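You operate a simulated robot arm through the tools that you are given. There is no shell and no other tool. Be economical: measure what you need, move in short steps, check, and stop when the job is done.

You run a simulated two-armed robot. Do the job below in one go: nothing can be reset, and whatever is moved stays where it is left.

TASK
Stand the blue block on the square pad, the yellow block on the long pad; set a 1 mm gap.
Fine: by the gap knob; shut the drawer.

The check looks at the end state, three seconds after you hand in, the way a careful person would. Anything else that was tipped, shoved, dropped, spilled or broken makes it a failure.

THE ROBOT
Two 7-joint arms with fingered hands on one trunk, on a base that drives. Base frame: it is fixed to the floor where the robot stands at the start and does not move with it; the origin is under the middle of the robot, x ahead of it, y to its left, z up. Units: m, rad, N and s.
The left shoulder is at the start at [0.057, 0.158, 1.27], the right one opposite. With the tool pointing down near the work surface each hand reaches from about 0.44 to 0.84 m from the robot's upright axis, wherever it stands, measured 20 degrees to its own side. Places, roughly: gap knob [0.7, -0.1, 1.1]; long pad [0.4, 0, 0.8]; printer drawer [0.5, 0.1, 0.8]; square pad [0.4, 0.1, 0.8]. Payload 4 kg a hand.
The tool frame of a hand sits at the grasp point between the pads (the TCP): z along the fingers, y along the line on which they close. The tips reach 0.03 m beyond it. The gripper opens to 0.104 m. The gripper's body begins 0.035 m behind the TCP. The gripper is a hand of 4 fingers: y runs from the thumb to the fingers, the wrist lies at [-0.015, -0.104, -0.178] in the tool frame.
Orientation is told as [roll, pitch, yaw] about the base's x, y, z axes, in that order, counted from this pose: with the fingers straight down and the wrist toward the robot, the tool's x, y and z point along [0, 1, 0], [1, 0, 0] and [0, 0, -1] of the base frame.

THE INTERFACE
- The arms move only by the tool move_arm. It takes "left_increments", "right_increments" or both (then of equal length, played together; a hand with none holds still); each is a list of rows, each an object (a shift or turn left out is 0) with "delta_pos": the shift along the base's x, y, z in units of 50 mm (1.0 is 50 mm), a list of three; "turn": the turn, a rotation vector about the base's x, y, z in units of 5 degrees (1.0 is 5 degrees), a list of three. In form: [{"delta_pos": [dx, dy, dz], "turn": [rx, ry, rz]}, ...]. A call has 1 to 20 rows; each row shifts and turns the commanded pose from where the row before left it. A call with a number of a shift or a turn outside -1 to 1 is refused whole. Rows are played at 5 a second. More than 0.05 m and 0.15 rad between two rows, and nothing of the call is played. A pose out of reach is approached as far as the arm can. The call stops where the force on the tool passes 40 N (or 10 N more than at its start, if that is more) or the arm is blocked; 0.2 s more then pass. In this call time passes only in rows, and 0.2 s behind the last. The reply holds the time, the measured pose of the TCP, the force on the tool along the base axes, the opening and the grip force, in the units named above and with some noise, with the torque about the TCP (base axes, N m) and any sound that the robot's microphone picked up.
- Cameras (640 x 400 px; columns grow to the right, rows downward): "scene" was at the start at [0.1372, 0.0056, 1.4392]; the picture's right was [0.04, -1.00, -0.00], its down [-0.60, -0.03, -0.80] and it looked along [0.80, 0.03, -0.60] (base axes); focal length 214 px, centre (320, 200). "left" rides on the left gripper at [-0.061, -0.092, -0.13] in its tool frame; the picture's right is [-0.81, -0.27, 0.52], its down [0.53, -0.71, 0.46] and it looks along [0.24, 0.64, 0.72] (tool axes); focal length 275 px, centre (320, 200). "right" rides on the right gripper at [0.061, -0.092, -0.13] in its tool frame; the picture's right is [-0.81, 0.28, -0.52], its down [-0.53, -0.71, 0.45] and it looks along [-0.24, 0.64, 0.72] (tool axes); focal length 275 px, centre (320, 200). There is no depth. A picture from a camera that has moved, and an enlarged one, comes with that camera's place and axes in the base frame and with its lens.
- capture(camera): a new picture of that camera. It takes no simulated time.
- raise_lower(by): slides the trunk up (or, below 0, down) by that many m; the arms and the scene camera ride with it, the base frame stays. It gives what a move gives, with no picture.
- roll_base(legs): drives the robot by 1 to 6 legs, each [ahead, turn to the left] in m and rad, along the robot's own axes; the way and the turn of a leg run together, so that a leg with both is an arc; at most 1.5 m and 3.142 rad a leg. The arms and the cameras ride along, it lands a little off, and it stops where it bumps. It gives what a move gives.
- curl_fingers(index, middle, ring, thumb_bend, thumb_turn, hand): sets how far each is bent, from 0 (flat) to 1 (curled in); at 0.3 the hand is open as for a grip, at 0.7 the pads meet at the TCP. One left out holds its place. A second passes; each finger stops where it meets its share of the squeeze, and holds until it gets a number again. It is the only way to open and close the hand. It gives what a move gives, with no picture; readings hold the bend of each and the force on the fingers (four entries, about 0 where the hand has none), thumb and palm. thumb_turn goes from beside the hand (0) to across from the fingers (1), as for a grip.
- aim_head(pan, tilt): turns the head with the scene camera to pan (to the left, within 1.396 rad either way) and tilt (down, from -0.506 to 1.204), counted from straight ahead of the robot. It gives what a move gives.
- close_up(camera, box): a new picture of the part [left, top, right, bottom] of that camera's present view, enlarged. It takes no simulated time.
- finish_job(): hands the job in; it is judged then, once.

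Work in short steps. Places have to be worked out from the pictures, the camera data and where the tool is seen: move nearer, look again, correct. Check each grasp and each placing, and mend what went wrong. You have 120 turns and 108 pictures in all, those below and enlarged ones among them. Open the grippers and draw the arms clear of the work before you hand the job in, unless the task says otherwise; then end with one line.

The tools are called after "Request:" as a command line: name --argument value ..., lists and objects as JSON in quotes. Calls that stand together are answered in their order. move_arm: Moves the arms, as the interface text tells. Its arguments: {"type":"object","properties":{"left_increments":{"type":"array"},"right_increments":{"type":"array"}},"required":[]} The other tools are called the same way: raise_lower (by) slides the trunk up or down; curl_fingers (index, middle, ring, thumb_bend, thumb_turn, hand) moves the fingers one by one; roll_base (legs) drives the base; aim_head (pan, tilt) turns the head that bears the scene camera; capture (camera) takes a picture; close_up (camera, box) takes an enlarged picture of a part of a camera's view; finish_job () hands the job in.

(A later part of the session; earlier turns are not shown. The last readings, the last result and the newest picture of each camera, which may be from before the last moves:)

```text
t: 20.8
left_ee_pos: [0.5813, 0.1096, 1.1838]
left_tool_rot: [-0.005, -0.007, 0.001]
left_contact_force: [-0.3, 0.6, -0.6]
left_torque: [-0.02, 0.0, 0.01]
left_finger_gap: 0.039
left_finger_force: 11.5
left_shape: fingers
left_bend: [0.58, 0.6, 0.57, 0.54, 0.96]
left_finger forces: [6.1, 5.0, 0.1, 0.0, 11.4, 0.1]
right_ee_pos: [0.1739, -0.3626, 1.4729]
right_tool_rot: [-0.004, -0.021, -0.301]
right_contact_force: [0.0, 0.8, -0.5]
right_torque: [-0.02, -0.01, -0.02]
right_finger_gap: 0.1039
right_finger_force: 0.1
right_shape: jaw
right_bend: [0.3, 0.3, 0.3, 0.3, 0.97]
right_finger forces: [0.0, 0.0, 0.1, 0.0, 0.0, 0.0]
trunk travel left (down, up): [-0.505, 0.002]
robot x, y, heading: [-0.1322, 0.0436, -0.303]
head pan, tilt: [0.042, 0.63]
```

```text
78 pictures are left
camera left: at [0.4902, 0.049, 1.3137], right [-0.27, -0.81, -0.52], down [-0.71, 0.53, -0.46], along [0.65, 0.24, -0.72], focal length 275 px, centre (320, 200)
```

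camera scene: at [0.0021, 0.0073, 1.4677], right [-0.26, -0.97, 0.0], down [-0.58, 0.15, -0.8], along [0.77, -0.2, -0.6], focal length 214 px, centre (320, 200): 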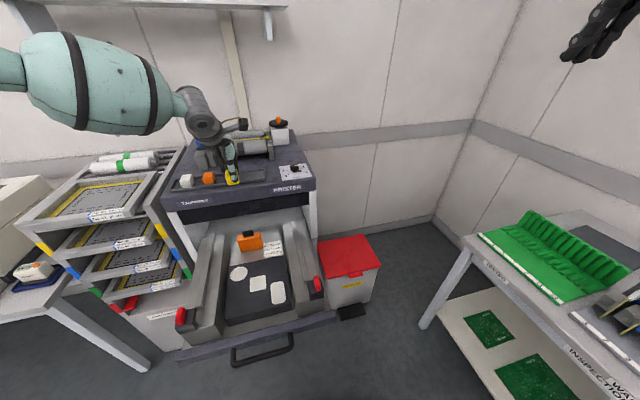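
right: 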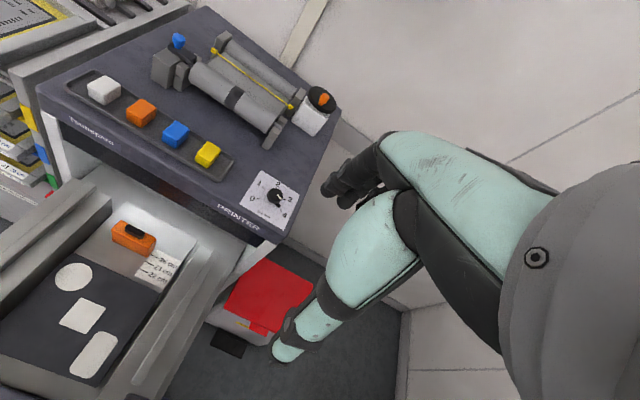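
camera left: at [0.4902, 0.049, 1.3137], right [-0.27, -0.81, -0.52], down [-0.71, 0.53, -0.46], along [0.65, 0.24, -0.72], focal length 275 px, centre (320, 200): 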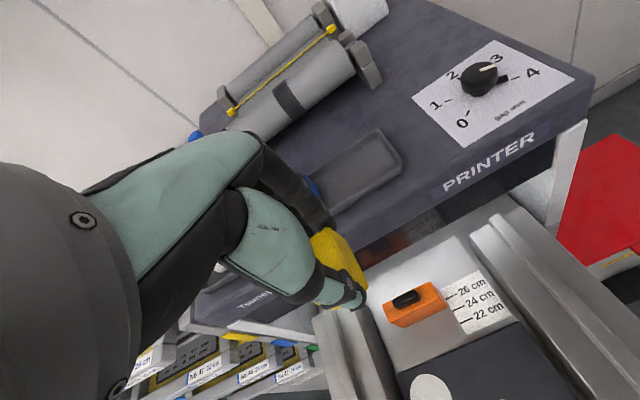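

The pads appear at about long [0.39, 0.042] and square [0.44, 0.105], z≈0.82. I bring the hand back over the drawer, a bit above, and look again.

Request:
move_arm --left_increments '[{"delta_pos": [-0.8, -0.25, 0]}, {"delta_pos": [-0.8, -0.25, 0]}, {"delta_pos": [-0.8, -0.25, 0]}, {"delta_pos": [-0.8, -0.25, 0]}, {"delta_pos": [-0.4, -0.1, -0.6]}, {"delta_pos": [0, 0, -0.8]}, {"delta_pos": [0, 0, -0.8]}, {"delta_pos": [0, 0, -0.8]}, {"delta_pos": [0, 0, 0]}]'

Request:
capture --camera "left"

Request:
capture --camera "scene"

```text
t: 22.8
left_ee_pos: [0.3867, 0.0582, 1.0419]
left_tool_rot: [-0.009, -0.022, -0.001]
left_contact_force: [1.1, -0.4, -0.6]
left_torque: [-0.03, -0.03, 0.0]
left_finger_gap: 0.0393
left_finger_force: 11.1
left_shape: fingers
left_bend: [0.58, 0.61, 0.57, 0.55, 0.96]
left_finger forces: [6.0, 5.1, 0.1, 0.1, 11.1, 0.0]
right_ee_pos: [0.1563, -0.354, 1.4786]
right_tool_rot: [0.004, -0.046, -0.295]
right_contact_force: [0.2, 0.1, 0.1]
right_torque: [0.03, -0.02, 0.0]
right_finger_gap: 0.1041
right_finger_force: 0.1
right_shape: jaw
right_bend: [0.3, 0.3, 0.3, 0.3, 0.98]
right_finger forces: [0.0, 0.1, 0.0, 0.0, 0.1, 0.1]
trunk travel left (down, up): [-0.505, 0.002]
robot x, y, heading: [-0.1308, 0.0419, -0.296]
head pan, tilt: [0.042, 0.63]
```

```text
77 pictures are left
camera left: at [0.2912, -0.0004, 1.1718], right [-0.26, -0.81, -0.52], down [-0.7, 0.53, -0.48], along [0.66, 0.24, -0.71], focal length 275 px, centre (320, 200)
```

left: 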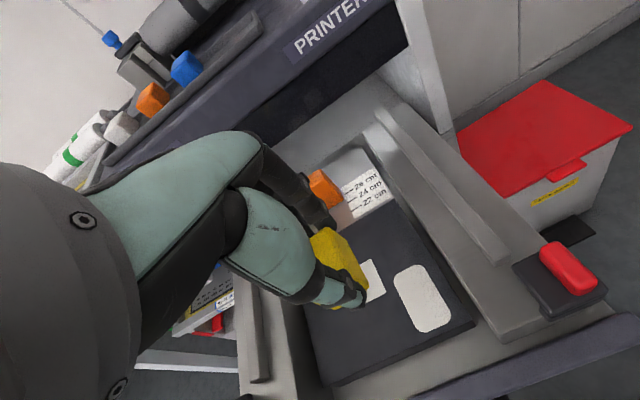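

```text
76 pictures are left
camera scene: at [-0.0006, 0.0082, 1.468], right [-0.26, -0.97, 0.0], down [-0.58, 0.15, -0.8], along [0.77, -0.2, -0.6], focal length 214 px, centre (320, 200)
```

scene: 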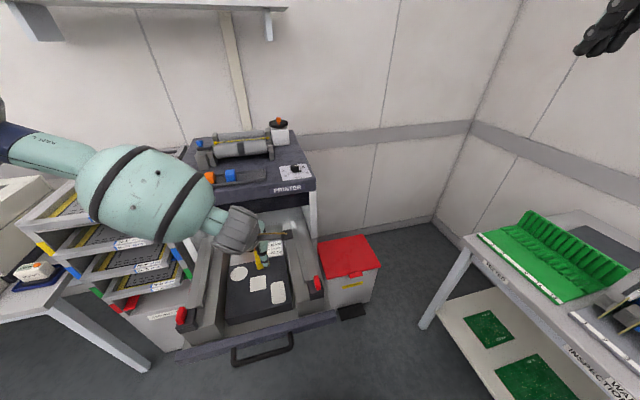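

Long pad about [0.391, 0.040], surface z≈0.827. I move over it and down to z 0.93, then look.

Request:
move_arm --left_increments '[{"delta_pos": [0.08, -0.4, 0]}, {"delta_pos": [0, 0, -0.7]}, {"delta_pos": [0, 0, -0.7]}, {"delta_pos": [0, 0, -0.7]}, {"delta_pos": [0, 0, 0]}]'

Request:
capture --camera "left"

Request:
close_up --camera "scene" --box '[200, 220, 340, 320]'

```text
t: 24.0
left_ee_pos: [0.3923, 0.0977, 0.9888]
left_tool_rot: [-0.01, -0.021, -0.001]
left_contact_force: [0.0, 0.2, -0.1]
left_torque: [0.01, -0.04, -0.02]
left_finger_gap: 0.039
left_finger_force: 11.0
left_shape: fingers
left_bend: [0.58, 0.61, 0.57, 0.55, 0.96]
left_finger forces: [5.9, 5.0, 0.0, 0.0, 11.0, 0.0]
left hand out of reach, approached as far as the arm can: row 1, 2, 3, 4
right_ee_pos: [0.1559, -0.3548, 1.4784]
right_tool_rot: [0.004, -0.045, -0.294]
right_contact_force: [-0.1, -0.2, 0.1]
right_torque: [-0.01, 0.02, 0.02]
right_finger_gap: 0.1041
right_finger_force: 0.0
right_shape: jaw
right_bend: [0.3, 0.3, 0.3, 0.3, 0.98]
right_finger forces: [0.1, 0.0, 0.1, 0.1, 0.1, 0.0]
trunk travel left (down, up): [-0.505, 0.002]
robot x, y, heading: [-0.1342, 0.0435, -0.297]
head pan, tilt: [0.042, 0.63]
```

```text
75 pictures are left
camera left: at [0.2991, 0.0389, 1.1184], right [-0.27, -0.81, -0.52], down [-0.7, 0.53, -0.48], along [0.66, 0.24, -0.71], focal length 275 px, centre (320, 200)
```

left: 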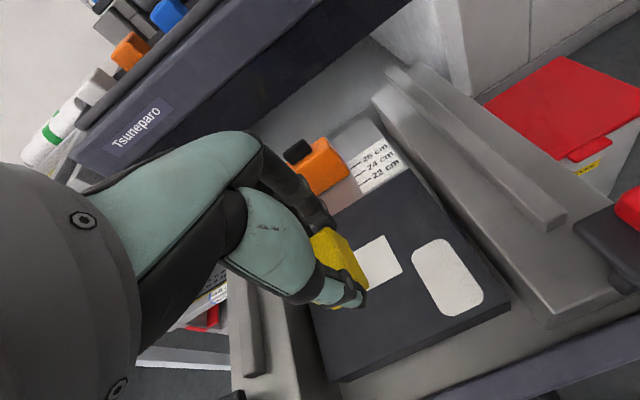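

```text
4.00 times, centred on (270, 270) of scene
camera zoom: at [-0.001, 0.0082, 1.4681], right [-0.26, -0.97, 0.0], down [-0.58, 0.15, -0.8], along [0.77, -0.2, -0.6], focal length 858 px, centre (520, -80)
```

zoom: 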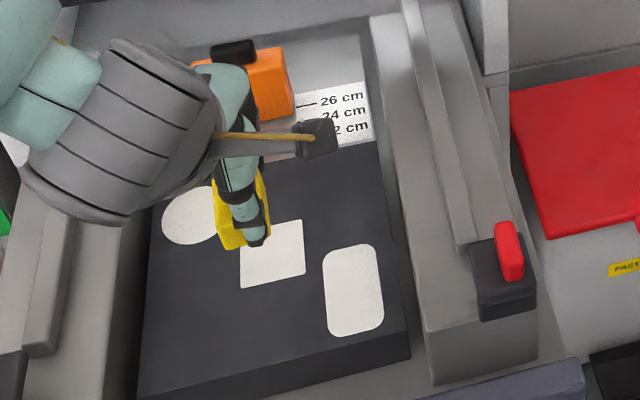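

The arm stalls short of the pad at this trunk height. I raise the hand relative to the trunk and lower the trunk 0.2 m so the arm works in a better posture.

Request:
move_arm --left_increments '[{"delta_pos": [0, 0, 0.8]}, {"delta_pos": [0, 0, 0.8]}, {"delta_pos": [0, 0, 0.8]}, {"delta_pos": [0, 0, 0.8]}, {"delta_pos": [0, 0, 0]}]'

Request:
raise_lower --by -0.2

Request:
move_arm --left_increments '[{"delta_pos": [0, -0.5, 0]}, {"delta_pos": [0, -0.5, 0]}, {"delta_pos": [0, 0, 0]}]'

```text
t: 25.2
left_ee_pos: [0.3916, 0.0982, 1.1477]
left_tool_rot: [-0.009, -0.021, -0.001]
left_contact_force: [0.1, 1.3, -0.6]
left_torque: [0.01, -0.02, 0.04]
left_finger_gap: 0.0391
left_finger_force: 10.9
left_shape: fingers
left_bend: [0.58, 0.61, 0.57, 0.55, 0.96]
left_finger forces: [5.9, 5.0, 0.1, 0.1, 10.9, 0.1]
right_ee_pos: [0.1557, -0.3536, 1.479]
right_tool_rot: [0.006, -0.045, -0.297]
right_contact_force: [-0.2, -0.4, 0.1]
right_torque: [0.01, -0.03, -0.02]
right_finger_gap: 0.1039
right_finger_force: 0.1
right_shape: jaw
right_bend: [0.3, 0.3, 0.3, 0.3, 0.98]
right_finger forces: [0.0, 0.0, 0.0, 0.1, 0.0, 0.0]
trunk travel left (down, up): [-0.505, 0.002]
robot x, y, heading: [-0.132, 0.044, -0.302]
head pan, tilt: [0.042, 0.63]
```

```text
t: 27.4
left_ee_pos: [0.3915, 0.0974, 0.9483]
left_tool_rot: [-0.01, -0.024, 0.001]
left_contact_force: [-0.8, 0.5, -0.4]
left_torque: [0.05, 0.0, -0.05]
left_finger_gap: 0.0389
left_finger_force: 10.3
left_shape: fingers
left_bend: [0.58, 0.61, 0.57, 0.55, 0.96]
left_finger forces: [5.8, 5.0, 0.1, 0.2, 10.8, 0.0]
right_ee_pos: [0.1559, -0.3546, 1.2782]
right_tool_rot: [0.003, -0.048, -0.296]
right_contact_force: [0.0, 0.2, 0.1]
right_torque: [0.0, 0.0, -0.01]
right_finger_gap: 0.1039
right_finger_force: 0.0
right_shape: jaw
right_bend: [0.3, 0.3, 0.3, 0.3, 0.98]
right_finger forces: [0.0, 0.0, 0.0, 0.0, 0.0, 0.1]
trunk travel left (down, up): [-0.305, 0.202]
robot x, y, heading: [-0.132, 0.0424, -0.3]
head pan, tilt: [0.042, 0.63]
```

```text
t: 28.2
left_ee_pos: [0.3914, 0.0484, 0.9488]
left_tool_rot: [-0.009, -0.024, -0.001]
left_contact_force: [-0.3, 0.3, -0.3]
left_torque: [-0.01, -0.02, -0.02]
left_finger_gap: 0.0388
left_finger_force: 11.0
left_shape: fingers
left_bend: [0.58, 0.61, 0.57, 0.55, 0.96]
left_finger forces: [5.8, 5.0, 0.1, 0.0, 10.8, 0.1]
right_ee_pos: [0.1544, -0.354, 1.2786]
right_tool_rot: [0.004, -0.045, -0.298]
right_contact_force: [-0.7, -0.8, 0.6]
right_torque: [0.0, -0.03, -0.01]
right_finger_gap: 0.104
right_finger_force: 0.0
right_shape: jaw
right_bend: [0.3, 0.3, 0.3, 0.3, 0.98]
right_finger forces: [0.1, 0.0, 0.0, 0.0, 0.0, 0.0]
trunk travel left (down, up): [-0.305, 0.202]
robot x, y, heading: [-0.1343, 0.0463, -0.298]
head pan, tilt: [0.042, 0.63]
```

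That freed the motion. I look at the alignment over the long pad from both cameras.

Request:
capture --camera "left"

Request:
capture --camera "scene"

```text
73 pictures are left
camera left: at [0.2964, -0.0117, 1.0775], right [-0.26, -0.81, -0.52], down [-0.7, 0.53, -0.48], along [0.66, 0.24, -0.71], focal length 275 px, centre (320, 200)
```

left: 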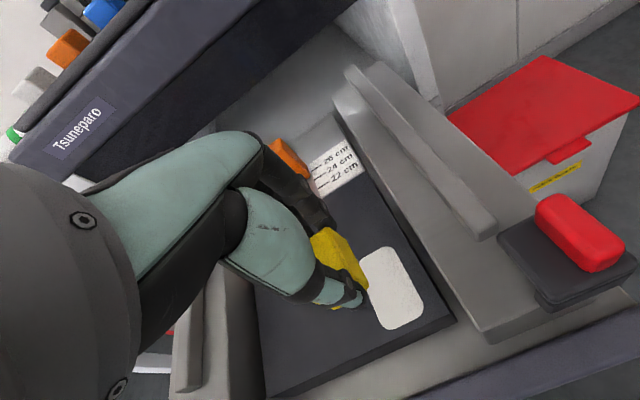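

```text
72 pictures are left
camera scene: at [-0.0047, 0.0095, 1.2684], right [-0.26, -0.97, 0.0], down [-0.58, 0.15, -0.8], along [0.77, -0.2, -0.6], focal length 214 px, centre (320, 200)
```

scene: 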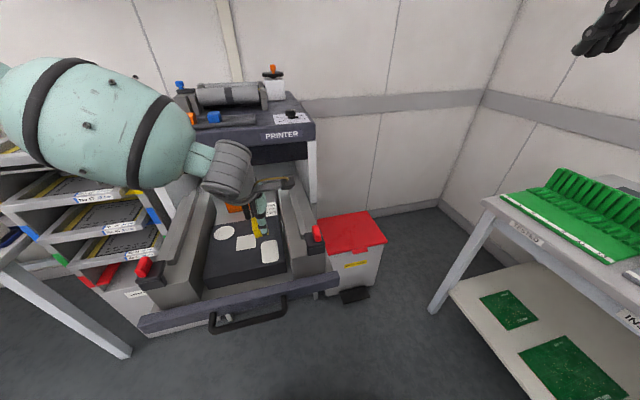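

Pad centre ≈[0.388, 0.039]; the block rides ~3 mm left of the TCP. I shift 13 mm right and descend to z≈0.895.

Request:
move_arm --left_increments '[{"delta_pos": [-0.04, -0.26, 0]}, {"delta_pos": [0, 0, -0.5]}, {"delta_pos": [0, 0, -0.5]}, {"delta_pos": [0, 0, 0]}]'

Request:
capture --camera "left"

Request:
close_up --camera "scene" --box '[200, 180, 320, 300]'

```text
t: 29.2
left_ee_pos: [0.3888, 0.0351, 0.8983]
left_tool_rot: [-0.008, -0.024, 0.0]
left_contact_force: [-0.1, 0.5, 0.0]
left_torque: [-0.03, 0.0, 0.0]
left_finger_gap: 0.0389
left_finger_force: 11.0
left_shape: fingers
left_bend: [0.58, 0.61, 0.57, 0.55, 0.96]
left_finger forces: [5.8, 4.8, 0.0, 0.0, 10.7, 0.1]
right_ee_pos: [0.1553, -0.3559, 1.2794]
right_tool_rot: [0.005, -0.046, -0.296]
right_contact_force: [-0.4, 0.2, 0.3]
right_torque: [0.0, -0.01, -0.02]
right_finger_gap: 0.1036
right_finger_force: 0.1
right_shape: jaw
right_bend: [0.3, 0.3, 0.3, 0.3, 0.98]
right_finger forces: [0.0, 0.0, 0.1, 0.0, 0.1, 0.0]
trunk travel left (down, up): [-0.305, 0.202]
robot x, y, heading: [-0.1348, 0.0443, -0.3]
head pan, tilt: [0.042, 0.63]
```

```text
71 pictures are left
camera left: at [0.2945, -0.0245, 1.0274], right [-0.26, -0.81, -0.52], down [-0.7, 0.53, -0.48], along [0.66, 0.24, -0.71], focal length 275 px, centre (320, 200)
```

left: 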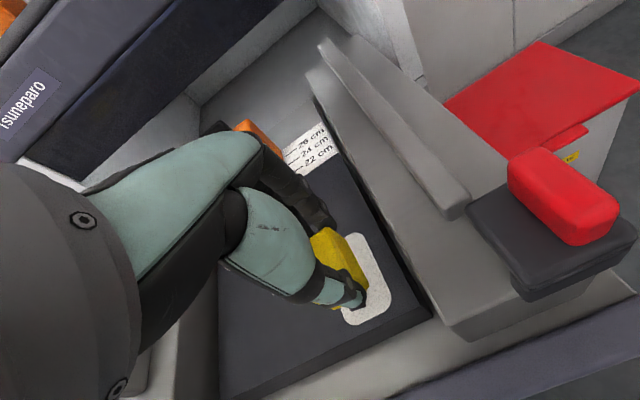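

```text
3.33 times, centred on (260, 240) of scene
camera zoom: at [-0.0043, 0.0091, 1.2683], right [-0.26, -0.97, 0.0], down [-0.58, 0.15, -0.8], along [0.77, -0.2, -0.6], focal length 715 px, centre (520, 67)
```

zoom: 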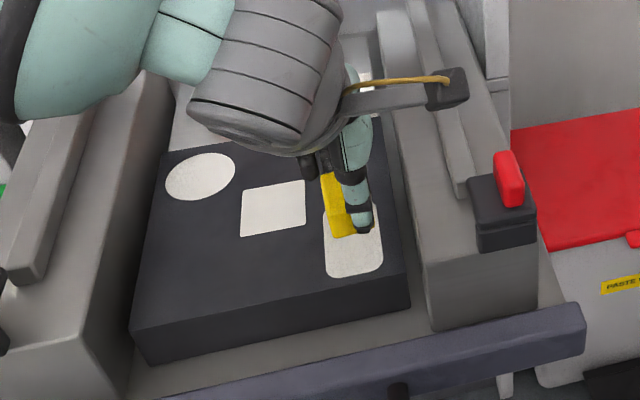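

Alignment is close; I nudge 3 mm right and descend to just above expected contact.

Request:
move_arm --left_increments '[{"delta_pos": [0.02, -0.06, -0.1]}, {"delta_pos": [0, 0, -0.1]}, {"delta_pos": [0, 0, -0.06]}, {"delta_pos": [0, 0, 0]}]'

Request:
close_up --camera "left" --box '[260, 200, 440, 340]'

Request:
close_up --camera "scene" --box '[230, 200, 310, 280]'

```text
t: 30.2
left_ee_pos: [0.3898, 0.0317, 0.8844]
left_tool_rot: [-0.01, -0.022, 0.001]
left_contact_force: [0.6, -0.6, -1.3]
left_torque: [-0.03, -0.02, 0.02]
left_finger_gap: 0.039
left_finger_force: 10.7
left_shape: fingers
left_bend: [0.58, 0.61, 0.57, 0.55, 0.96]
left_finger forces: [5.8, 5.0, 0.0, 0.0, 10.6, 0.0]
right_ee_pos: [0.1551, -0.3553, 1.279]
right_tool_rot: [0.004, -0.043, -0.298]
right_contact_force: [-0.8, 0.2, -0.3]
right_torque: [0.01, -0.01, 0.0]
right_finger_gap: 0.1041
right_finger_force: 0.1
right_shape: jaw
right_bend: [0.3, 0.3, 0.3, 0.3, 0.98]
right_finger forces: [0.0, 0.0, 0.1, 0.0, 0.0, 0.0]
trunk travel left (down, up): [-0.305, 0.202]
robot x, y, heading: [-0.1367, 0.0454, -0.3]
head pan, tilt: [0.042, 0.63]
```

```text
2.86 times, centred on (350, 270) of left
camera zoom: at [0.2962, -0.0278, 1.0144], right [-0.26, -0.81, -0.52], down [-0.7, 0.53, -0.48], along [0.66, 0.24, -0.71], focal length 786 px, centre (234, 0)
```

zoom: 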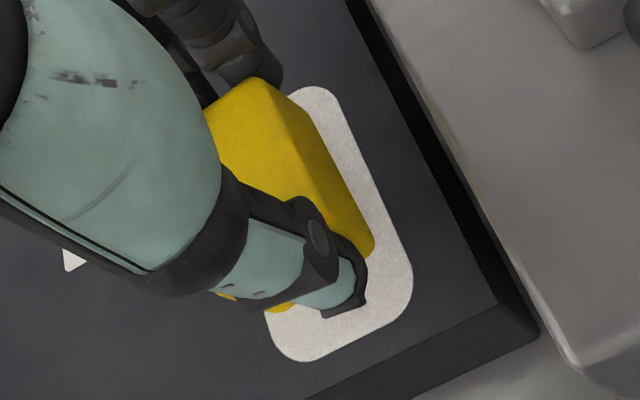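

```text
5.00 times, centred on (270, 240) of scene
camera zoom: at [-0.0039, 0.0091, 1.2683], right [-0.26, -0.97, 0.0], down [-0.58, 0.15, -0.8], along [0.77, -0.2, -0.6], focal length 1072 px, centre (570, 0)
```

zoom: 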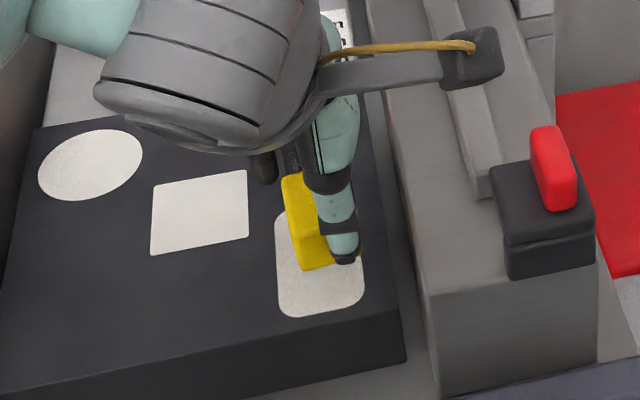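

Left-view calculation gives pad centre ≈[0.390, 0.039] and block centre ≈[0.390, 0.037]: aligned. I descend in 2 mm steps to find contact.

Request:
move_arm --left_increments '[{"delta_pos": [0, 0, -0.04]}, {"delta_pos": [0, 0, -0.04]}, {"delta_pos": [0, 0, 0]}]'

```text
t: 31.0
left_ee_pos: [0.3899, 0.0315, 0.8805]
left_tool_rot: [-0.008, -0.021, -0.001]
left_contact_force: [-0.7, -0.2, -1.2]
left_torque: [0.01, -0.01, 0.03]
left_finger_gap: 0.0389
left_finger_force: 10.7
left_shape: fingers
left_bend: [0.58, 0.61, 0.57, 0.55, 0.96]
left_finger forces: [5.8, 5.0, 0.0, 0.1, 10.6, 0.1]
right_ee_pos: [0.155, -0.3557, 1.2782]
right_tool_rot: [0.004, -0.046, -0.297]
right_contact_force: [-1.0, 0.1, -0.2]
right_torque: [0.01, 0.04, -0.02]
right_finger_gap: 0.1039
right_finger_force: 0.1
right_shape: jaw
right_bend: [0.3, 0.3, 0.3, 0.3, 0.98]
right_finger forces: [0.1, 0.0, 0.0, 0.1, 0.1, 0.0]
trunk travel left (down, up): [-0.305, 0.202]
robot x, y, heading: [-0.1359, 0.0471, -0.3]
head pan, tilt: [0.042, 0.63]
```

No contact yet; I continue 4 mm more.

Request:
move_arm --left_increments '[{"delta_pos": [0, 0, -0.04]}, {"delta_pos": [0, 0, -0.04]}, {"delta_pos": [0, 0, 0]}]'

Request:
close_up --camera "scene" --box '[230, 200, 310, 280]'

```text
t: 31.8
left_ee_pos: [0.3905, 0.0321, 0.876]
left_tool_rot: [-0.01, -0.023, 0.001]
left_contact_force: [-0.5, 0.5, 0.0]
left_torque: [0.0, 0.02, 0.04]
left_finger_gap: 0.0391
left_finger_force: 11.0
left_shape: fingers
left_bend: [0.58, 0.61, 0.57, 0.55, 0.96]
left_finger forces: [5.8, 4.9, 0.0, 0.0, 10.7, 0.0]
right_ee_pos: [0.1553, -0.3554, 1.2786]
right_tool_rot: [0.003, -0.045, -0.295]
right_contact_force: [-0.4, -0.5, -0.1]
right_torque: [-0.01, 0.02, -0.02]
right_finger_gap: 0.1041
right_finger_force: 0.2
right_shape: jaw
right_bend: [0.3, 0.3, 0.3, 0.3, 0.98]
right_finger forces: [0.1, 0.0, 0.0, 0.0, 0.1, 0.0]
trunk travel left (down, up): [-0.305, 0.202]
robot x, y, heading: [-0.1373, 0.0429, -0.301]
head pan, tilt: [0.042, 0.63]
```

```text
5.00 times, centred on (270, 240) of scene
camera zoom: at [-0.004, 0.0092, 1.2683], right [-0.26, -0.97, 0.0], down [-0.58, 0.15, -0.8], along [0.77, -0.2, -0.6], focal length 1072 px, centre (570, 0)
```

zoom: 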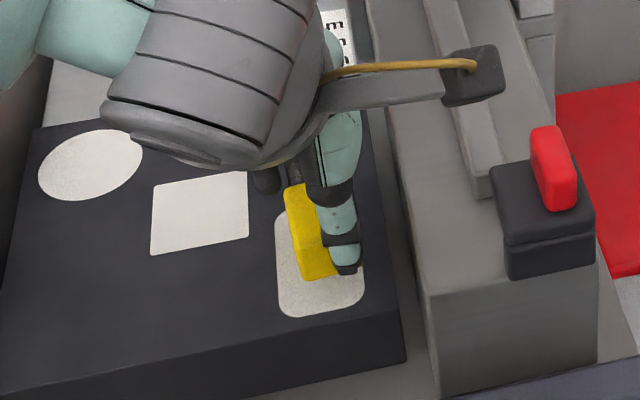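

Still free; a further 4 mm.

Request:
move_arm --left_increments '[{"delta_pos": [0, 0, -0.04]}, {"delta_pos": [0, 0, -0.04]}, {"delta_pos": [0, 0, 0]}]'

```text
t: 32.6
left_ee_pos: [0.3909, 0.0331, 0.8745]
left_tool_rot: [-0.012, -0.02, -0.003]
left_contact_force: [1.0, 0.1, -1.4]
left_torque: [-0.03, 0.01, -0.02]
left_finger_gap: 0.039
left_finger_force: 10.6
left_shape: fingers
left_bend: [0.58, 0.61, 0.57, 0.55, 0.96]
left_finger forces: [5.8, 4.9, 0.0, 0.1, 10.7, 0.0]
right_ee_pos: [0.1543, -0.3551, 1.2783]
right_tool_rot: [0.005, -0.044, -0.297]
right_contact_force: [0.3, -0.4, 0.3]
right_torque: [0.04, 0.02, 0.0]
right_finger_gap: 0.1041
right_finger_force: 0.1
right_shape: jaw
right_bend: [0.3, 0.3, 0.3, 0.3, 0.98]
right_finger forces: [0.1, 0.0, 0.0, 0.0, 0.0, 0.1]
trunk travel left (down, up): [-0.305, 0.202]
robot x, y, heading: [-0.135, 0.0433, -0.304]
head pan, tilt: [0.042, 0.63]
```

Readings are noisy, no clear contact; 4 mm more.

Request:
move_arm --left_increments '[{"delta_pos": [0, 0, -0.04]}, {"delta_pos": [0, 0, -0.04]}, {"delta_pos": [0, 0, 0]}]'

Request:
close_up --camera "left" --box '[260, 200, 440, 340]'

```text
t: 33.4
left_ee_pos: [0.3898, 0.0353, 0.8702]
left_tool_rot: [-0.01, -0.021, -0.002]
left_contact_force: [-0.4, 0.2, -1.0]
left_torque: [0.01, -0.01, -0.02]
left_finger_gap: 0.0387
left_finger_force: 11.1
left_shape: fingers
left_bend: [0.58, 0.61, 0.57, 0.55, 0.96]
left_finger forces: [5.8, 4.9, 0.1, 0.1, 10.7, 0.1]
left hand out of reach, approached as far as the arm can: row 2
right_ee_pos: [0.155, -0.3558, 1.2795]
right_tool_rot: [0.001, -0.043, -0.297]
right_contact_force: [-1.0, 0.4, 0.3]
right_torque: [0.0, 0.01, -0.02]
right_finger_gap: 0.104
right_finger_force: 0.0
right_shape: jaw
right_bend: [0.3, 0.3, 0.3, 0.3, 0.98]
right_finger forces: [0.0, 0.0, 0.1, 0.0, 0.1, 0.1]
trunk travel left (down, up): [-0.305, 0.202]
robot x, y, heading: [-0.137, 0.0419, -0.3]
head pan, tilt: [0.042, 0.63]
```

```text
2.86 times, centred on (350, 270) of left
camera zoom: at [0.2962, -0.0245, 1.0003], right [-0.27, -0.81, -0.52], down [-0.7, 0.53, -0.48], along [0.66, 0.24, -0.71], focal length 786 px, centre (234, 0)
```

zoom: 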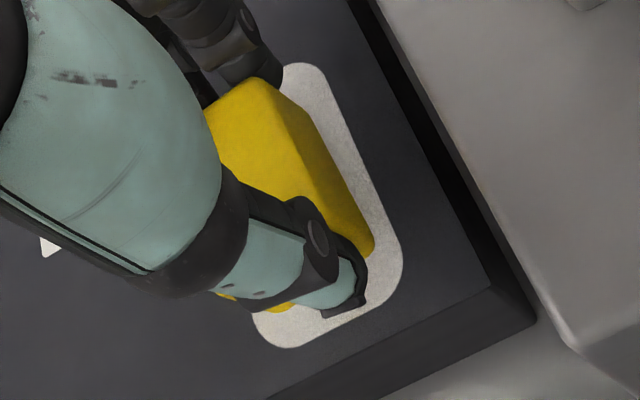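

The arm is at its low limit again. I shift the work to the trunk: hand up 60 mm, trunk down 50 mm, then continue with the arm.

Request:
move_arm --left_increments '[{"delta_pos": [0, -0.06, 0.6]}, {"delta_pos": [0, 0, 0.6]}, {"delta_pos": [0, 0, 0]}]'

Request:
raise_lower --by -0.05

Request:
move_arm --left_increments '[{"delta_pos": [0, 0, -0.12]}, {"delta_pos": [0, 0, -0.08]}, {"delta_pos": [0, 0, 0]}]'

```text
t: 34.2
left_ee_pos: [0.3904, 0.0326, 0.9316]
left_tool_rot: [-0.006, -0.021, 0.0]
left_contact_force: [-0.3, -0.4, -0.7]
left_torque: [0.01, 0.02, 0.03]
left_finger_gap: 0.0387
left_finger_force: 10.1
left_shape: fingers
left_bend: [0.58, 0.61, 0.57, 0.55, 0.96]
left_finger forces: [5.9, 4.9, 0.0, 0.0, 10.7, 0.1]
right_ee_pos: [0.1558, -0.3561, 1.2787]
right_tool_rot: [0.003, -0.043, -0.298]
right_contact_force: [0.0, 0.0, 0.1]
right_torque: [0.01, 0.02, 0.03]
right_finger_gap: 0.1039
right_finger_force: 0.1
right_shape: jaw
right_bend: [0.3, 0.3, 0.3, 0.3, 0.98]
right_finger forces: [0.0, 0.0, 0.0, 0.0, 0.1, 0.1]
trunk travel left (down, up): [-0.305, 0.202]
robot x, y, heading: [-0.1351, 0.045, -0.304]
head pan, tilt: [0.042, 0.63]
```

```text
t: 35.1
left_ee_pos: [0.3888, 0.0318, 0.8812]
left_tool_rot: [-0.007, -0.022, 0.0]
left_contact_force: [0.2, -0.2, -1.4]
left_torque: [0.01, 0.0, -0.02]
left_finger_gap: 0.0392
left_finger_force: 10.8
left_shape: fingers
left_bend: [0.58, 0.61, 0.57, 0.55, 0.96]
left_finger forces: [5.7, 5.0, 0.0, 0.0, 10.8, 0.0]
right_ee_pos: [0.1547, -0.355, 1.2285]
right_tool_rot: [0.003, -0.043, -0.296]
right_contact_force: [-0.2, -0.6, -0.4]
right_torque: [0.01, 0.0, -0.01]
right_finger_gap: 0.1038
right_finger_force: 0.0
right_shape: jaw
right_bend: [0.3, 0.3, 0.3, 0.3, 0.98]
right_finger forces: [0.1, 0.0, 0.0, 0.1, 0.0, 0.0]
trunk travel left (down, up): [-0.255, 0.252]
robot x, y, heading: [-0.1324, 0.0473, -0.301]
head pan, tilt: [0.042, 0.63]
```

```text
t: 35.9
left_ee_pos: [0.3902, 0.0321, 0.8716]
left_tool_rot: [-0.008, -0.021, 0.0]
left_contact_force: [-0.8, 0.5, -0.5]
left_torque: [0.0, 0.01, 0.01]
left_finger_gap: 0.039
left_finger_force: 10.8
left_shape: fingers
left_bend: [0.58, 0.61, 0.57, 0.55, 0.96]
left_finger forces: [5.8, 4.9, 0.0, 0.0, 10.7, 0.1]
right_ee_pos: [0.1553, -0.3555, 1.229]
right_tool_rot: [0.005, -0.044, -0.297]
right_contact_force: [1.0, 0.4, 0.1]
right_torque: [-0.03, -0.02, 0.01]
right_finger_gap: 0.104
right_finger_force: 0.0
right_shape: jaw
right_bend: [0.3, 0.3, 0.3, 0.3, 0.98]
right_finger forces: [0.0, 0.0, 0.1, 0.0, 0.0, 0.1]
trunk travel left (down, up): [-0.255, 0.252]
robot x, y, heading: [-0.1369, 0.0448, -0.306]
head pan, tilt: [0.042, 0.63]
```

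Free again. I step down 2 mm per row, watching for force.

Request:
move_arm --left_increments '[{"delta_pos": [0, 0, -0.05]}, {"delta_pos": [0, 0, -0.05]}, {"delta_pos": [0, 0, 0]}]'

Request:
close_up --camera "scene" --box '[230, 170, 330, 250]'

Request:
close_up --camera "left" --box '[260, 200, 440, 340]'

```text
t: 36.7
left_ee_pos: [0.3904, 0.0333, 0.8659]
left_tool_rot: [-0.009, -0.023, -0.002]
left_contact_force: [-0.5, -0.4, 0.1]
left_torque: [-0.03, 0.0, 0.05]
left_finger_gap: 0.0391
left_finger_force: 11.1
left_shape: fingers
left_bend: [0.58, 0.61, 0.57, 0.55, 0.96]
left_finger forces: [5.8, 4.8, 0.0, 0.0, 10.8, 0.1]
right_ee_pos: [0.1543, -0.3558, 1.2293]
right_tool_rot: [0.003, -0.045, -0.298]
right_contact_force: [-0.3, -0.6, -0.3]
right_torque: [0.01, -0.02, 0.02]
right_finger_gap: 0.104
right_finger_force: 0.1
right_shape: jaw
right_bend: [0.3, 0.3, 0.3, 0.3, 0.98]
right_finger forces: [0.0, 0.0, 0.1, 0.1, 0.0, 0.1]
trunk travel left (down, up): [-0.255, 0.252]
robot x, y, heading: [-0.1342, 0.0425, -0.301]
head pan, tilt: [0.042, 0.63]
```

```text
5.00 times, centred on (280, 210) of scene
camera zoom: at [-0.0047, 0.0094, 1.2189], right [-0.26, -0.97, 0.0], down [-0.58, 0.15, -0.8], along [0.77, -0.2, -0.6], focal length 1072 px, centre (520, 150)
```

zoom: 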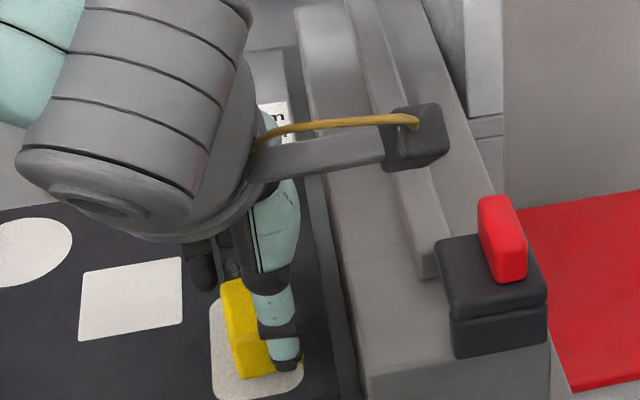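

```text
2.86 times, centred on (350, 270) of left
camera zoom: at [0.2956, -0.0271, 0.9961], right [-0.26, -0.81, -0.52], down [-0.7, 0.53, -0.48], along [0.66, 0.24, -0.71], focal length 786 px, centre (234, 0)
```

zoom: 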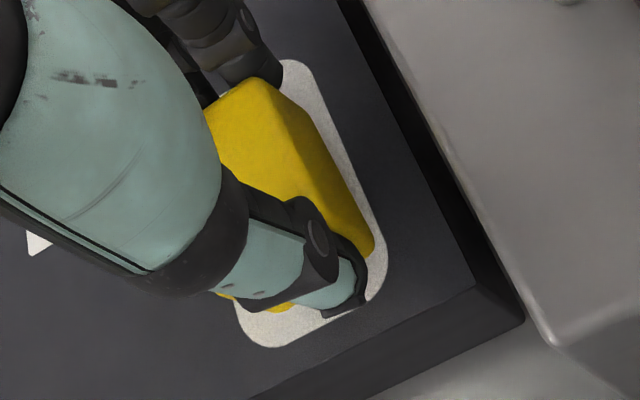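

No contact yet but close. From combined views, the block should go ~3 mm left and ~3 mm forward to be centred. I correct and step down further.

Request:
move_arm --left_increments '[{"delta_pos": [0.05, 0.05, 0]}, {"delta_pos": [0, 0, -0.04]}, {"delta_pos": [0, 0, -0.04]}, {"delta_pos": [0, 0, 0]}]'

```text
t: 37.7
left_ee_pos: [0.3926, 0.0345, 0.8608]
left_tool_rot: [-0.009, -0.022, 0.0]
left_contact_force: [-0.7, 0.8, -0.8]
left_torque: [0.01, 0.03, 0.0]
left_finger_gap: 0.0388
left_finger_force: 10.8
left_shape: fingers
left_bend: [0.58, 0.61, 0.57, 0.55, 0.96]
left_finger forces: [5.8, 4.8, 0.1, 0.0, 10.7, 0.0]
right_ee_pos: [0.1538, -0.355, 1.2291]
right_tool_rot: [0.003, -0.044, -0.297]
right_contact_force: [-0.7, -0.5, -0.3]
right_torque: [0.05, 0.01, -0.01]
right_finger_gap: 0.104
right_finger_force: 0.1
right_shape: jaw
right_bend: [0.3, 0.3, 0.3, 0.3, 0.98]
right_finger forces: [0.0, 0.0, 0.0, 0.0, 0.0, 0.0]
trunk travel left (down, up): [-0.255, 0.252]
robot x, y, heading: [-0.1314, 0.043, -0.297]
head pan, tilt: [0.042, 0.63]
```

Still free; another 6 mm in 2 mm steps.

Request:
move_arm --left_increments '[{"delta_pos": [0, 0, -0.04]}, {"delta_pos": [0, 0, -0.04]}, {"delta_pos": [0, 0, -0.04]}, {"delta_pos": [0, 0, 0]}]'

Request:
close_up --camera "left" --box '[260, 200, 440, 340]'

Request:
close_up --camera "scene" --box '[230, 170, 330, 250]'

```text
t: 38.7
left_ee_pos: [0.3927, 0.0351, 0.856]
left_tool_rot: [-0.009, -0.024, 0.0]
left_contact_force: [-0.5, -0.4, 0.0]
left_torque: [-0.02, 0.0, 0.01]
left_finger_gap: 0.0393
left_finger_force: 10.5
left_shape: fingers
left_bend: [0.58, 0.61, 0.57, 0.55, 0.96]
left_finger forces: [5.7, 5.0, 0.0, 0.1, 10.8, 0.1]
right_ee_pos: [0.155, -0.3538, 1.2304]
right_tool_rot: [0.002, -0.043, -0.297]
right_contact_force: [0.1, -0.6, 0.0]
right_torque: [0.05, -0.02, 0.01]
right_finger_gap: 0.1038
right_finger_force: 0.0
right_shape: jaw
right_bend: [0.3, 0.3, 0.3, 0.3, 0.98]
right_finger forces: [0.0, 0.0, 0.0, 0.1, 0.0, 0.0]
trunk travel left (down, up): [-0.255, 0.252]
robot x, y, heading: [-0.1326, 0.044, -0.299]
head pan, tilt: [0.042, 0.63]
```

```text
2.86 times, centred on (350, 270) of left
camera zoom: at [0.2984, -0.025, 0.9862], right [-0.26, -0.81, -0.52], down [-0.7, 0.53, -0.48], along [0.66, 0.24, -0.71], focal length 786 px, centre (234, 0)
```

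zoom: 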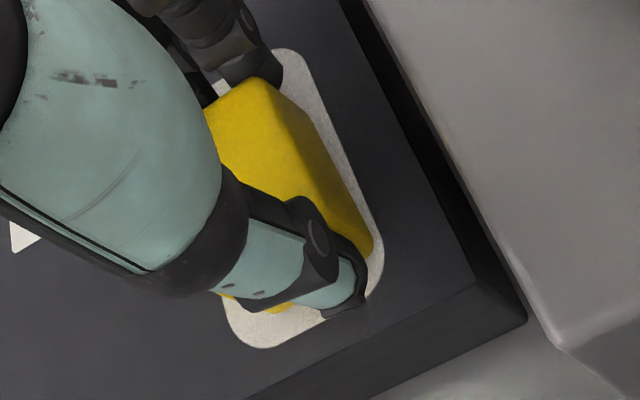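

```text
5.00 times, centred on (280, 210) of scene
camera zoom: at [-0.0047, 0.0094, 1.2189], right [-0.26, -0.97, 0.0], down [-0.58, 0.15, -0.8], along [0.77, -0.2, -0.6], focal length 1072 px, centre (520, 150)
```

zoom: 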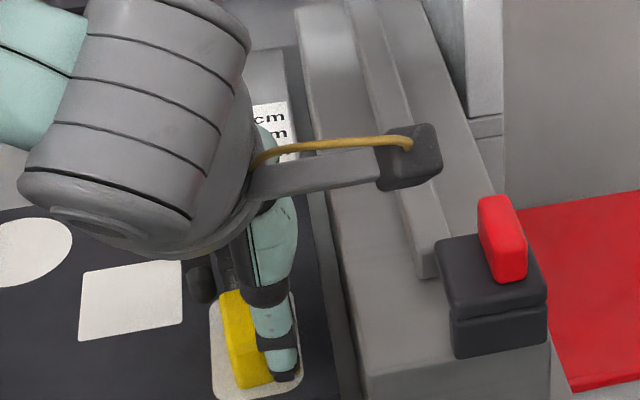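

Close to touching. More 2 mm steps.

Request:
move_arm --left_increments '[{"delta_pos": [0, 0, -0.04]}, {"delta_pos": [0, 0, -0.04]}, {"delta_pos": [0, 0, 0]}]'

```text
t: 39.5
left_ee_pos: [0.3931, 0.0346, 0.8545]
left_tool_rot: [-0.012, -0.027, -0.001]
left_contact_force: [1.9, 2.3, 14.9]
left_torque: [0.0, 0.03, -0.01]
left_finger_gap: 0.0386
left_finger_force: 12.2
left_shape: fingers
left_bend: [0.58, 0.6, 0.57, 0.55, 0.96]
left_finger forces: [6.6, 6.9, 0.1, 0.1, 11.7, 0.1]
right_ee_pos: [0.1528, -0.3553, 1.2287]
right_tool_rot: [0.003, -0.046, -0.297]
right_contact_force: [-0.8, -0.3, -0.5]
right_torque: [0.0, 0.03, -0.04]
right_finger_gap: 0.104
right_finger_force: 0.1
right_shape: jaw
right_bend: [0.3, 0.3, 0.3, 0.3, 0.98]
right_finger forces: [0.0, 0.1, 0.0, 0.0, 0.1, 0.1]
trunk travel left (down, up): [-0.255, 0.252]
robot x, y, heading: [-0.135, 0.0465, -0.302]
head pan, tilt: [0.042, 0.63]
```

Contact (15 N) at z≈0.855. I ease up 1.5 mm and check alignment before releasing.

Request:
move_arm --left_increments '[{"delta_pos": [0, 0, 0.04]}, {"delta_pos": [0, 0, 0]}]'

Request:
close_up --camera "scene" --box '[240, 190, 310, 260]'

Request:
close_up --camera "left" --box '[280, 200, 420, 320]'

```text
t: 40.1
left_ee_pos: [0.3927, 0.0345, 0.8552]
left_tool_rot: [-0.01, -0.024, -0.002]
left_contact_force: [1.9, -0.6, 9.6]
left_torque: [-0.01, -0.03, 0.0]
left_finger_gap: 0.0385
left_finger_force: 12.3
left_shape: fingers
left_bend: [0.58, 0.6, 0.57, 0.55, 0.96]
left_finger forces: [6.9, 6.7, 0.0, 0.0, 11.2, 0.0]
right_ee_pos: [0.1541, -0.3552, 1.2287]
right_tool_rot: [0.004, -0.045, -0.298]
right_contact_force: [1.0, 0.7, -1.3]
right_torque: [0.0, -0.01, 0.06]
right_finger_gap: 0.1038
right_finger_force: 0.1
right_shape: jaw
right_bend: [0.3, 0.3, 0.3, 0.3, 0.98]
right_finger forces: [0.1, 0.1, 0.0, 0.1, 0.1, 0.0]
trunk travel left (down, up): [-0.255, 0.252]
robot x, y, heading: [-0.131, 0.0446, -0.305]
head pan, tilt: [0.042, 0.63]
```

```text
5.71 times, centred on (275, 225) of scene
camera zoom: at [-0.0054, 0.0094, 1.219], right [-0.26, -0.97, 0.0], down [-0.58, 0.15, -0.8], along [0.77, -0.2, -0.6], focal length 1226 px, centre (577, 57)
```

zoom: 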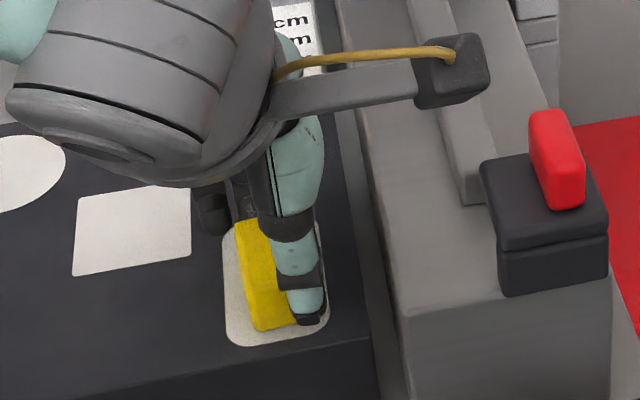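

```text
3.33 times, centred on (350, 260) of left
camera zoom: at [0.2977, -0.0251, 0.9844], right [-0.26, -0.81, -0.52], down [-0.7, 0.53, -0.48], along [0.66, 0.24, -0.71], focal length 918 px, centre (220, 0)
```

zoom: 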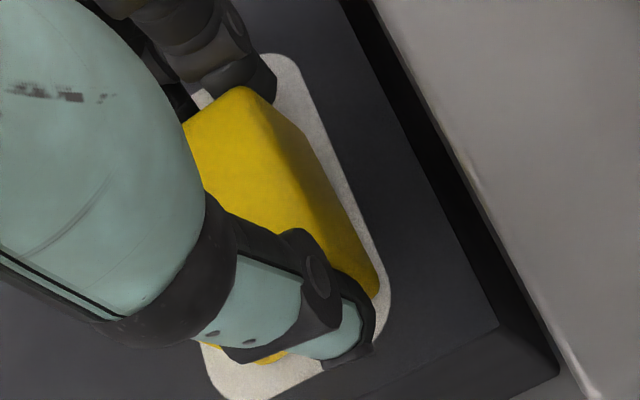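

Block is on the pad but nearer its right/front edge (≈2 mm and ≈8 mm margins). I lift 6 mm, shift 4 mm left and 4 mm forward, and set down again.

Request:
move_arm --left_increments '[{"delta_pos": [0, 0, 0.12]}, {"delta_pos": [0.08, 0.09, 0]}, {"delta_pos": [0, 0, -0.08]}, {"delta_pos": [0, 0, -0.04]}, {"delta_pos": [0, 0, 0]}]'

Request:
close_up --camera "scene" --box '[240, 190, 310, 260]'

Request:
close_up --camera "left" --box '[280, 200, 420, 320]'

```text
t: 41.3
left_ee_pos: [0.3958, 0.0385, 0.8563]
left_tool_rot: [-0.009, -0.025, 0.0]
left_contact_force: [-0.8, 1.0, 6.0]
left_torque: [0.06, 0.02, -0.01]
left_finger_gap: 0.0387
left_finger_force: 11.9
left_shape: fingers
left_bend: [0.58, 0.61, 0.57, 0.55, 0.96]
left_finger forces: [6.1, 5.5, 0.0, 0.0, 11.7, 0.0]
right_ee_pos: [0.1549, -0.3547, 1.2288]
right_tool_rot: [0.004, -0.045, -0.3]
right_contact_force: [-0.5, 0.1, -0.3]
right_torque: [-0.03, 0.0, 0.01]
right_finger_gap: 0.1039
right_finger_force: 0.0
right_shape: jaw
right_bend: [0.3, 0.3, 0.3, 0.3, 0.98]
right_finger forces: [0.0, 0.0, 0.0, 0.0, 0.0, 0.0]
trunk travel left (down, up): [-0.255, 0.252]
robot x, y, heading: [-0.1345, 0.0427, -0.3]
head pan, tilt: [0.042, 0.63]
```

```text
5.71 times, centred on (275, 225) of scene
camera zoom: at [-0.0052, 0.0094, 1.219], right [-0.26, -0.97, 0.0], down [-0.58, 0.15, -0.8], along [0.77, -0.2, -0.6], focal length 1226 px, centre (577, 57)
```

zoom: 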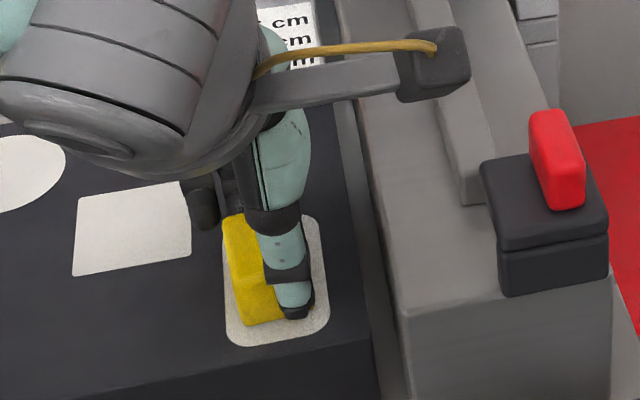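

```text
3.33 times, centred on (350, 260) of left
camera zoom: at [0.3023, -0.0203, 0.9846], right [-0.26, -0.81, -0.52], down [-0.7, 0.53, -0.48], along [0.66, 0.24, -0.71], focal length 918 px, centre (220, 0)
```

zoom: 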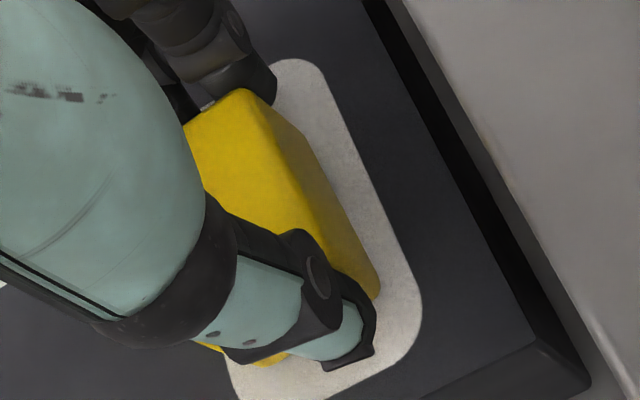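

Well centred now with light contact. I release gently and lift away.

Request:
curl_fingers --hand "left" --index 0.48 --middle 0.48 --ring 0.48 --thumb_bend 0.45

Request:
curl_fingers --hand "left" --index 0.36 --middle 0.36 --ring 0.36 --thumb_bend 0.34

Request:
move_arm --left_increments '[{"delta_pos": [0, 0, 0.3]}, {"delta_pos": [0, 0, 0.7]}, {"delta_pos": [0, 0, 0.9]}, {"delta_pos": [0, 0, 0.9]}, {"delta_pos": [0, 0, 0]}]'

Request:
capture --camera "left"

Request:
close_up --camera "scene" --box '[190, 150, 330, 260]'

```text
t: 42.3
left_ee_pos: [0.3957, 0.0397, 0.8541]
left_tool_rot: [-0.008, -0.024, 0.001]
left_contact_force: [-0.5, -0.1, -0.5]
left_torque: [-0.03, -0.01, -0.03]
left_finger_gap: 0.0606
left_finger_force: 0.0
left_shape: fingers
left_bend: [0.48, 0.48, 0.48, 0.45, 0.97]
left_finger forces: [0.1, 0.0, 0.0, 0.0, 0.0, 0.1]
right_ee_pos: [0.1539, -0.3559, 1.2302]
right_tool_rot: [0.004, -0.044, -0.296]
right_contact_force: [0.7, -0.7, 1.1]
right_torque: [0.03, 0.01, 0.01]
right_finger_gap: 0.104
right_finger_force: 0.0
right_shape: jaw
right_bend: [0.3, 0.3, 0.3, 0.3, 0.98]
right_finger forces: [0.0, 0.0, 0.1, 0.0, 0.0, 0.1]
trunk travel left (down, up): [-0.255, 0.252]
robot x, y, heading: [-0.132, 0.0419, -0.299]
head pan, tilt: [0.042, 0.63]
```

```text
t: 43.3
left_ee_pos: [0.3968, 0.0391, 0.8539]
left_tool_rot: [-0.01, -0.023, -0.002]
left_contact_force: [0.1, 0.5, 0.4]
left_torque: [0.01, -0.02, 0.02]
left_finger_gap: 0.0903
left_finger_force: 0.1
left_shape: fingers
left_bend: [0.36, 0.36, 0.36, 0.34, 0.97]
left_finger forces: [0.0, 0.1, 0.0, 0.1, 0.0, 0.1]
right_ee_pos: [0.1553, -0.3547, 1.2297]
right_tool_rot: [0.005, -0.045, -0.297]
right_contact_force: [-0.1, 0.0, 0.4]
right_torque: [-0.01, 0.0, -0.03]
right_finger_gap: 0.1038
right_finger_force: 0.0
right_shape: jaw
right_bend: [0.3, 0.3, 0.3, 0.3, 0.98]
right_finger forces: [0.1, 0.0, 0.0, 0.1, 0.0, 0.1]
trunk travel left (down, up): [-0.255, 0.252]
robot x, y, heading: [-0.1321, 0.0448, -0.299]
head pan, tilt: [0.042, 0.63]
```

```text
t: 44.5
left_ee_pos: [0.397, 0.0398, 0.9956]
left_tool_rot: [-0.01, -0.022, -0.001]
left_contact_force: [0.1, -0.2, 0.4]
left_torque: [0.0, 0.01, -0.03]
left_finger_gap: 0.0904
left_finger_force: 0.0
left_shape: fingers
left_bend: [0.36, 0.36, 0.36, 0.34, 0.97]
left_finger forces: [0.1, 0.0, 0.0, 0.0, 0.1, 0.0]
right_ee_pos: [0.1556, -0.3549, 1.2286]
right_tool_rot: [0.005, -0.043, -0.296]
right_contact_force: [0.1, 0.1, 0.2]
right_torque: [-0.01, 0.02, 0.01]
right_finger_gap: 0.1039
right_finger_force: 0.0
right_shape: jaw
right_bend: [0.3, 0.3, 0.3, 0.3, 0.98]
right_finger forces: [0.1, 0.0, 0.1, 0.0, 0.0, 0.0]
trunk travel left (down, up): [-0.255, 0.252]
robot x, y, heading: [-0.1368, 0.0462, -0.3]
head pan, tilt: [0.042, 0.63]
```

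```text
57 pictures are left
camera left: at [0.303, -0.02, 1.1241], right [-0.26, -0.81, -0.52], down [-0.7, 0.53, -0.47], along [0.66, 0.24, -0.71], focal length 275 px, centre (320, 200)
```

left: 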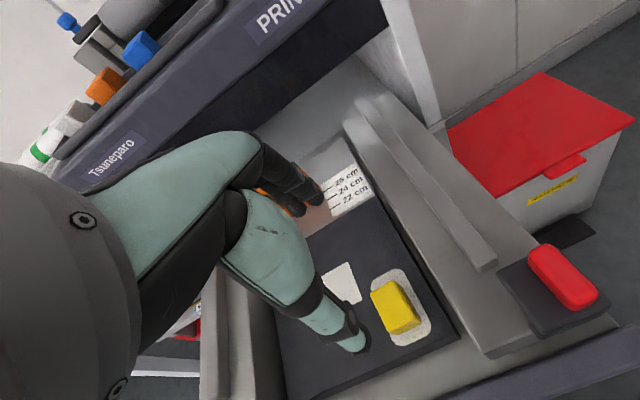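

```text
3.64 times, centred on (260, 205) of scene
camera zoom: at [-0.004, 0.0094, 1.2188], right [-0.26, -0.97, 0.0], down [-0.58, 0.15, -0.8], along [0.77, -0.2, -0.6], focal length 780 px, centre (538, 182)
```

zoom: 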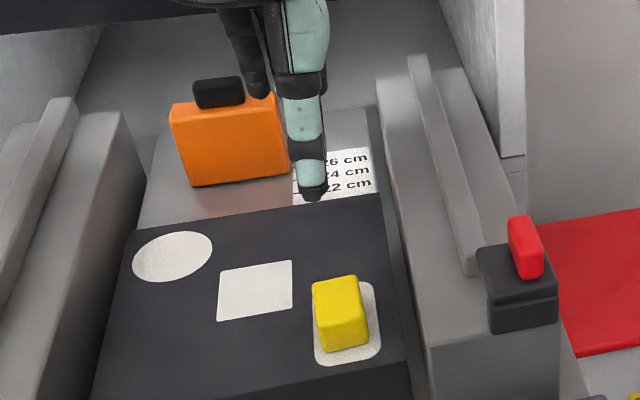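

Yellow stands well on the long pad. Now for blue: trunk back up, then forward 0.14 m.

Request:
raise_lower --by 0.25

Request:
roll_base --legs '[[0.13, 0]]'

Request:
capture --camera "scene"

```text
t: 47.1
left_ee_pos: [0.3964, 0.0394, 1.2448]
left_tool_rot: [-0.009, -0.025, 0.0]
left_contact_force: [-0.4, 0.2, 0.9]
left_torque: [0.0, 0.02, 0.03]
left_finger_gap: 0.0902
left_finger_force: 0.1
left_shape: fingers
left_bend: [0.36, 0.36, 0.36, 0.34, 0.97]
left_finger forces: [0.0, 0.0, 0.1, 0.1, 0.0, 0.0]
right_ee_pos: [0.1553, -0.3545, 1.4785]
right_tool_rot: [0.005, -0.045, -0.295]
right_contact_force: [0.2, 0.0, -1.1]
right_torque: [0.02, -0.01, -0.01]
right_finger_gap: 0.1041
right_finger_force: 0.0
right_shape: jaw
right_bend: [0.3, 0.3, 0.3, 0.3, 0.98]
right_finger forces: [0.0, 0.0, 0.0, 0.0, 0.0, 0.1]
trunk travel left (down, up): [-0.505, 0.002]
robot x, y, heading: [-0.1372, 0.0413, -0.303]
head pan, tilt: [0.042, 0.63]
```

```text
t: 48.4
left_ee_pos: [0.4988, 0.0069, 1.2529]
left_tool_rot: [-0.014, -0.041, -0.005]
left_contact_force: [1.4, -1.4, 0.3]
left_torque: [0.07, 0.07, 0.02]
left_finger_gap: 0.0905
left_finger_force: 0.1
left_shape: fingers
left_bend: [0.36, 0.36, 0.36, 0.34, 0.97]
left_finger forces: [0.0, 0.0, 0.0, 0.1, 0.1, 0.0]
right_ee_pos: [0.252, -0.3886, 1.4844]
right_tool_rot: [-0.003, -0.057, -0.304]
right_contact_force: [1.6, -0.5, 0.4]
right_torque: [0.09, 0.04, -0.02]
right_finger_gap: 0.1036
right_finger_force: 0.1
right_shape: jaw
right_bend: [0.3, 0.3, 0.3, 0.3, 0.98]
right_finger forces: [0.1, 0.0, 0.0, 0.1, 0.0, 0.0]
trunk travel left (down, up): [-0.505, 0.002]
robot x, y, heading: [-0.0104, 0.0043, -0.304]
head pan, tilt: [0.042, 0.63]
```

```text
55 pictures are left
camera scene: at [0.0834, -0.0182, 1.4715], right [-0.26, -0.97, 0.0], down [-0.56, 0.15, -0.82], along [0.79, -0.21, -0.58], focal length 214 px, centre (320, 200)
```

scene: 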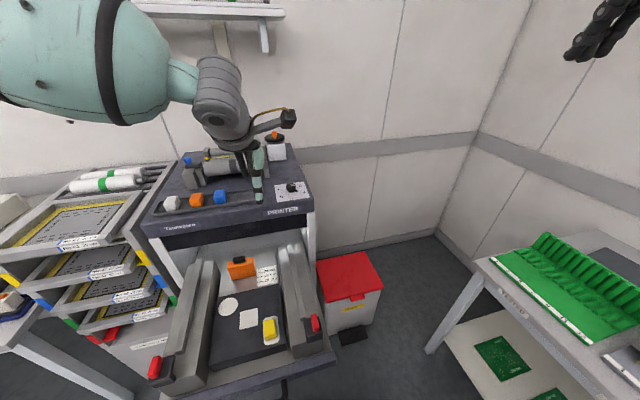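

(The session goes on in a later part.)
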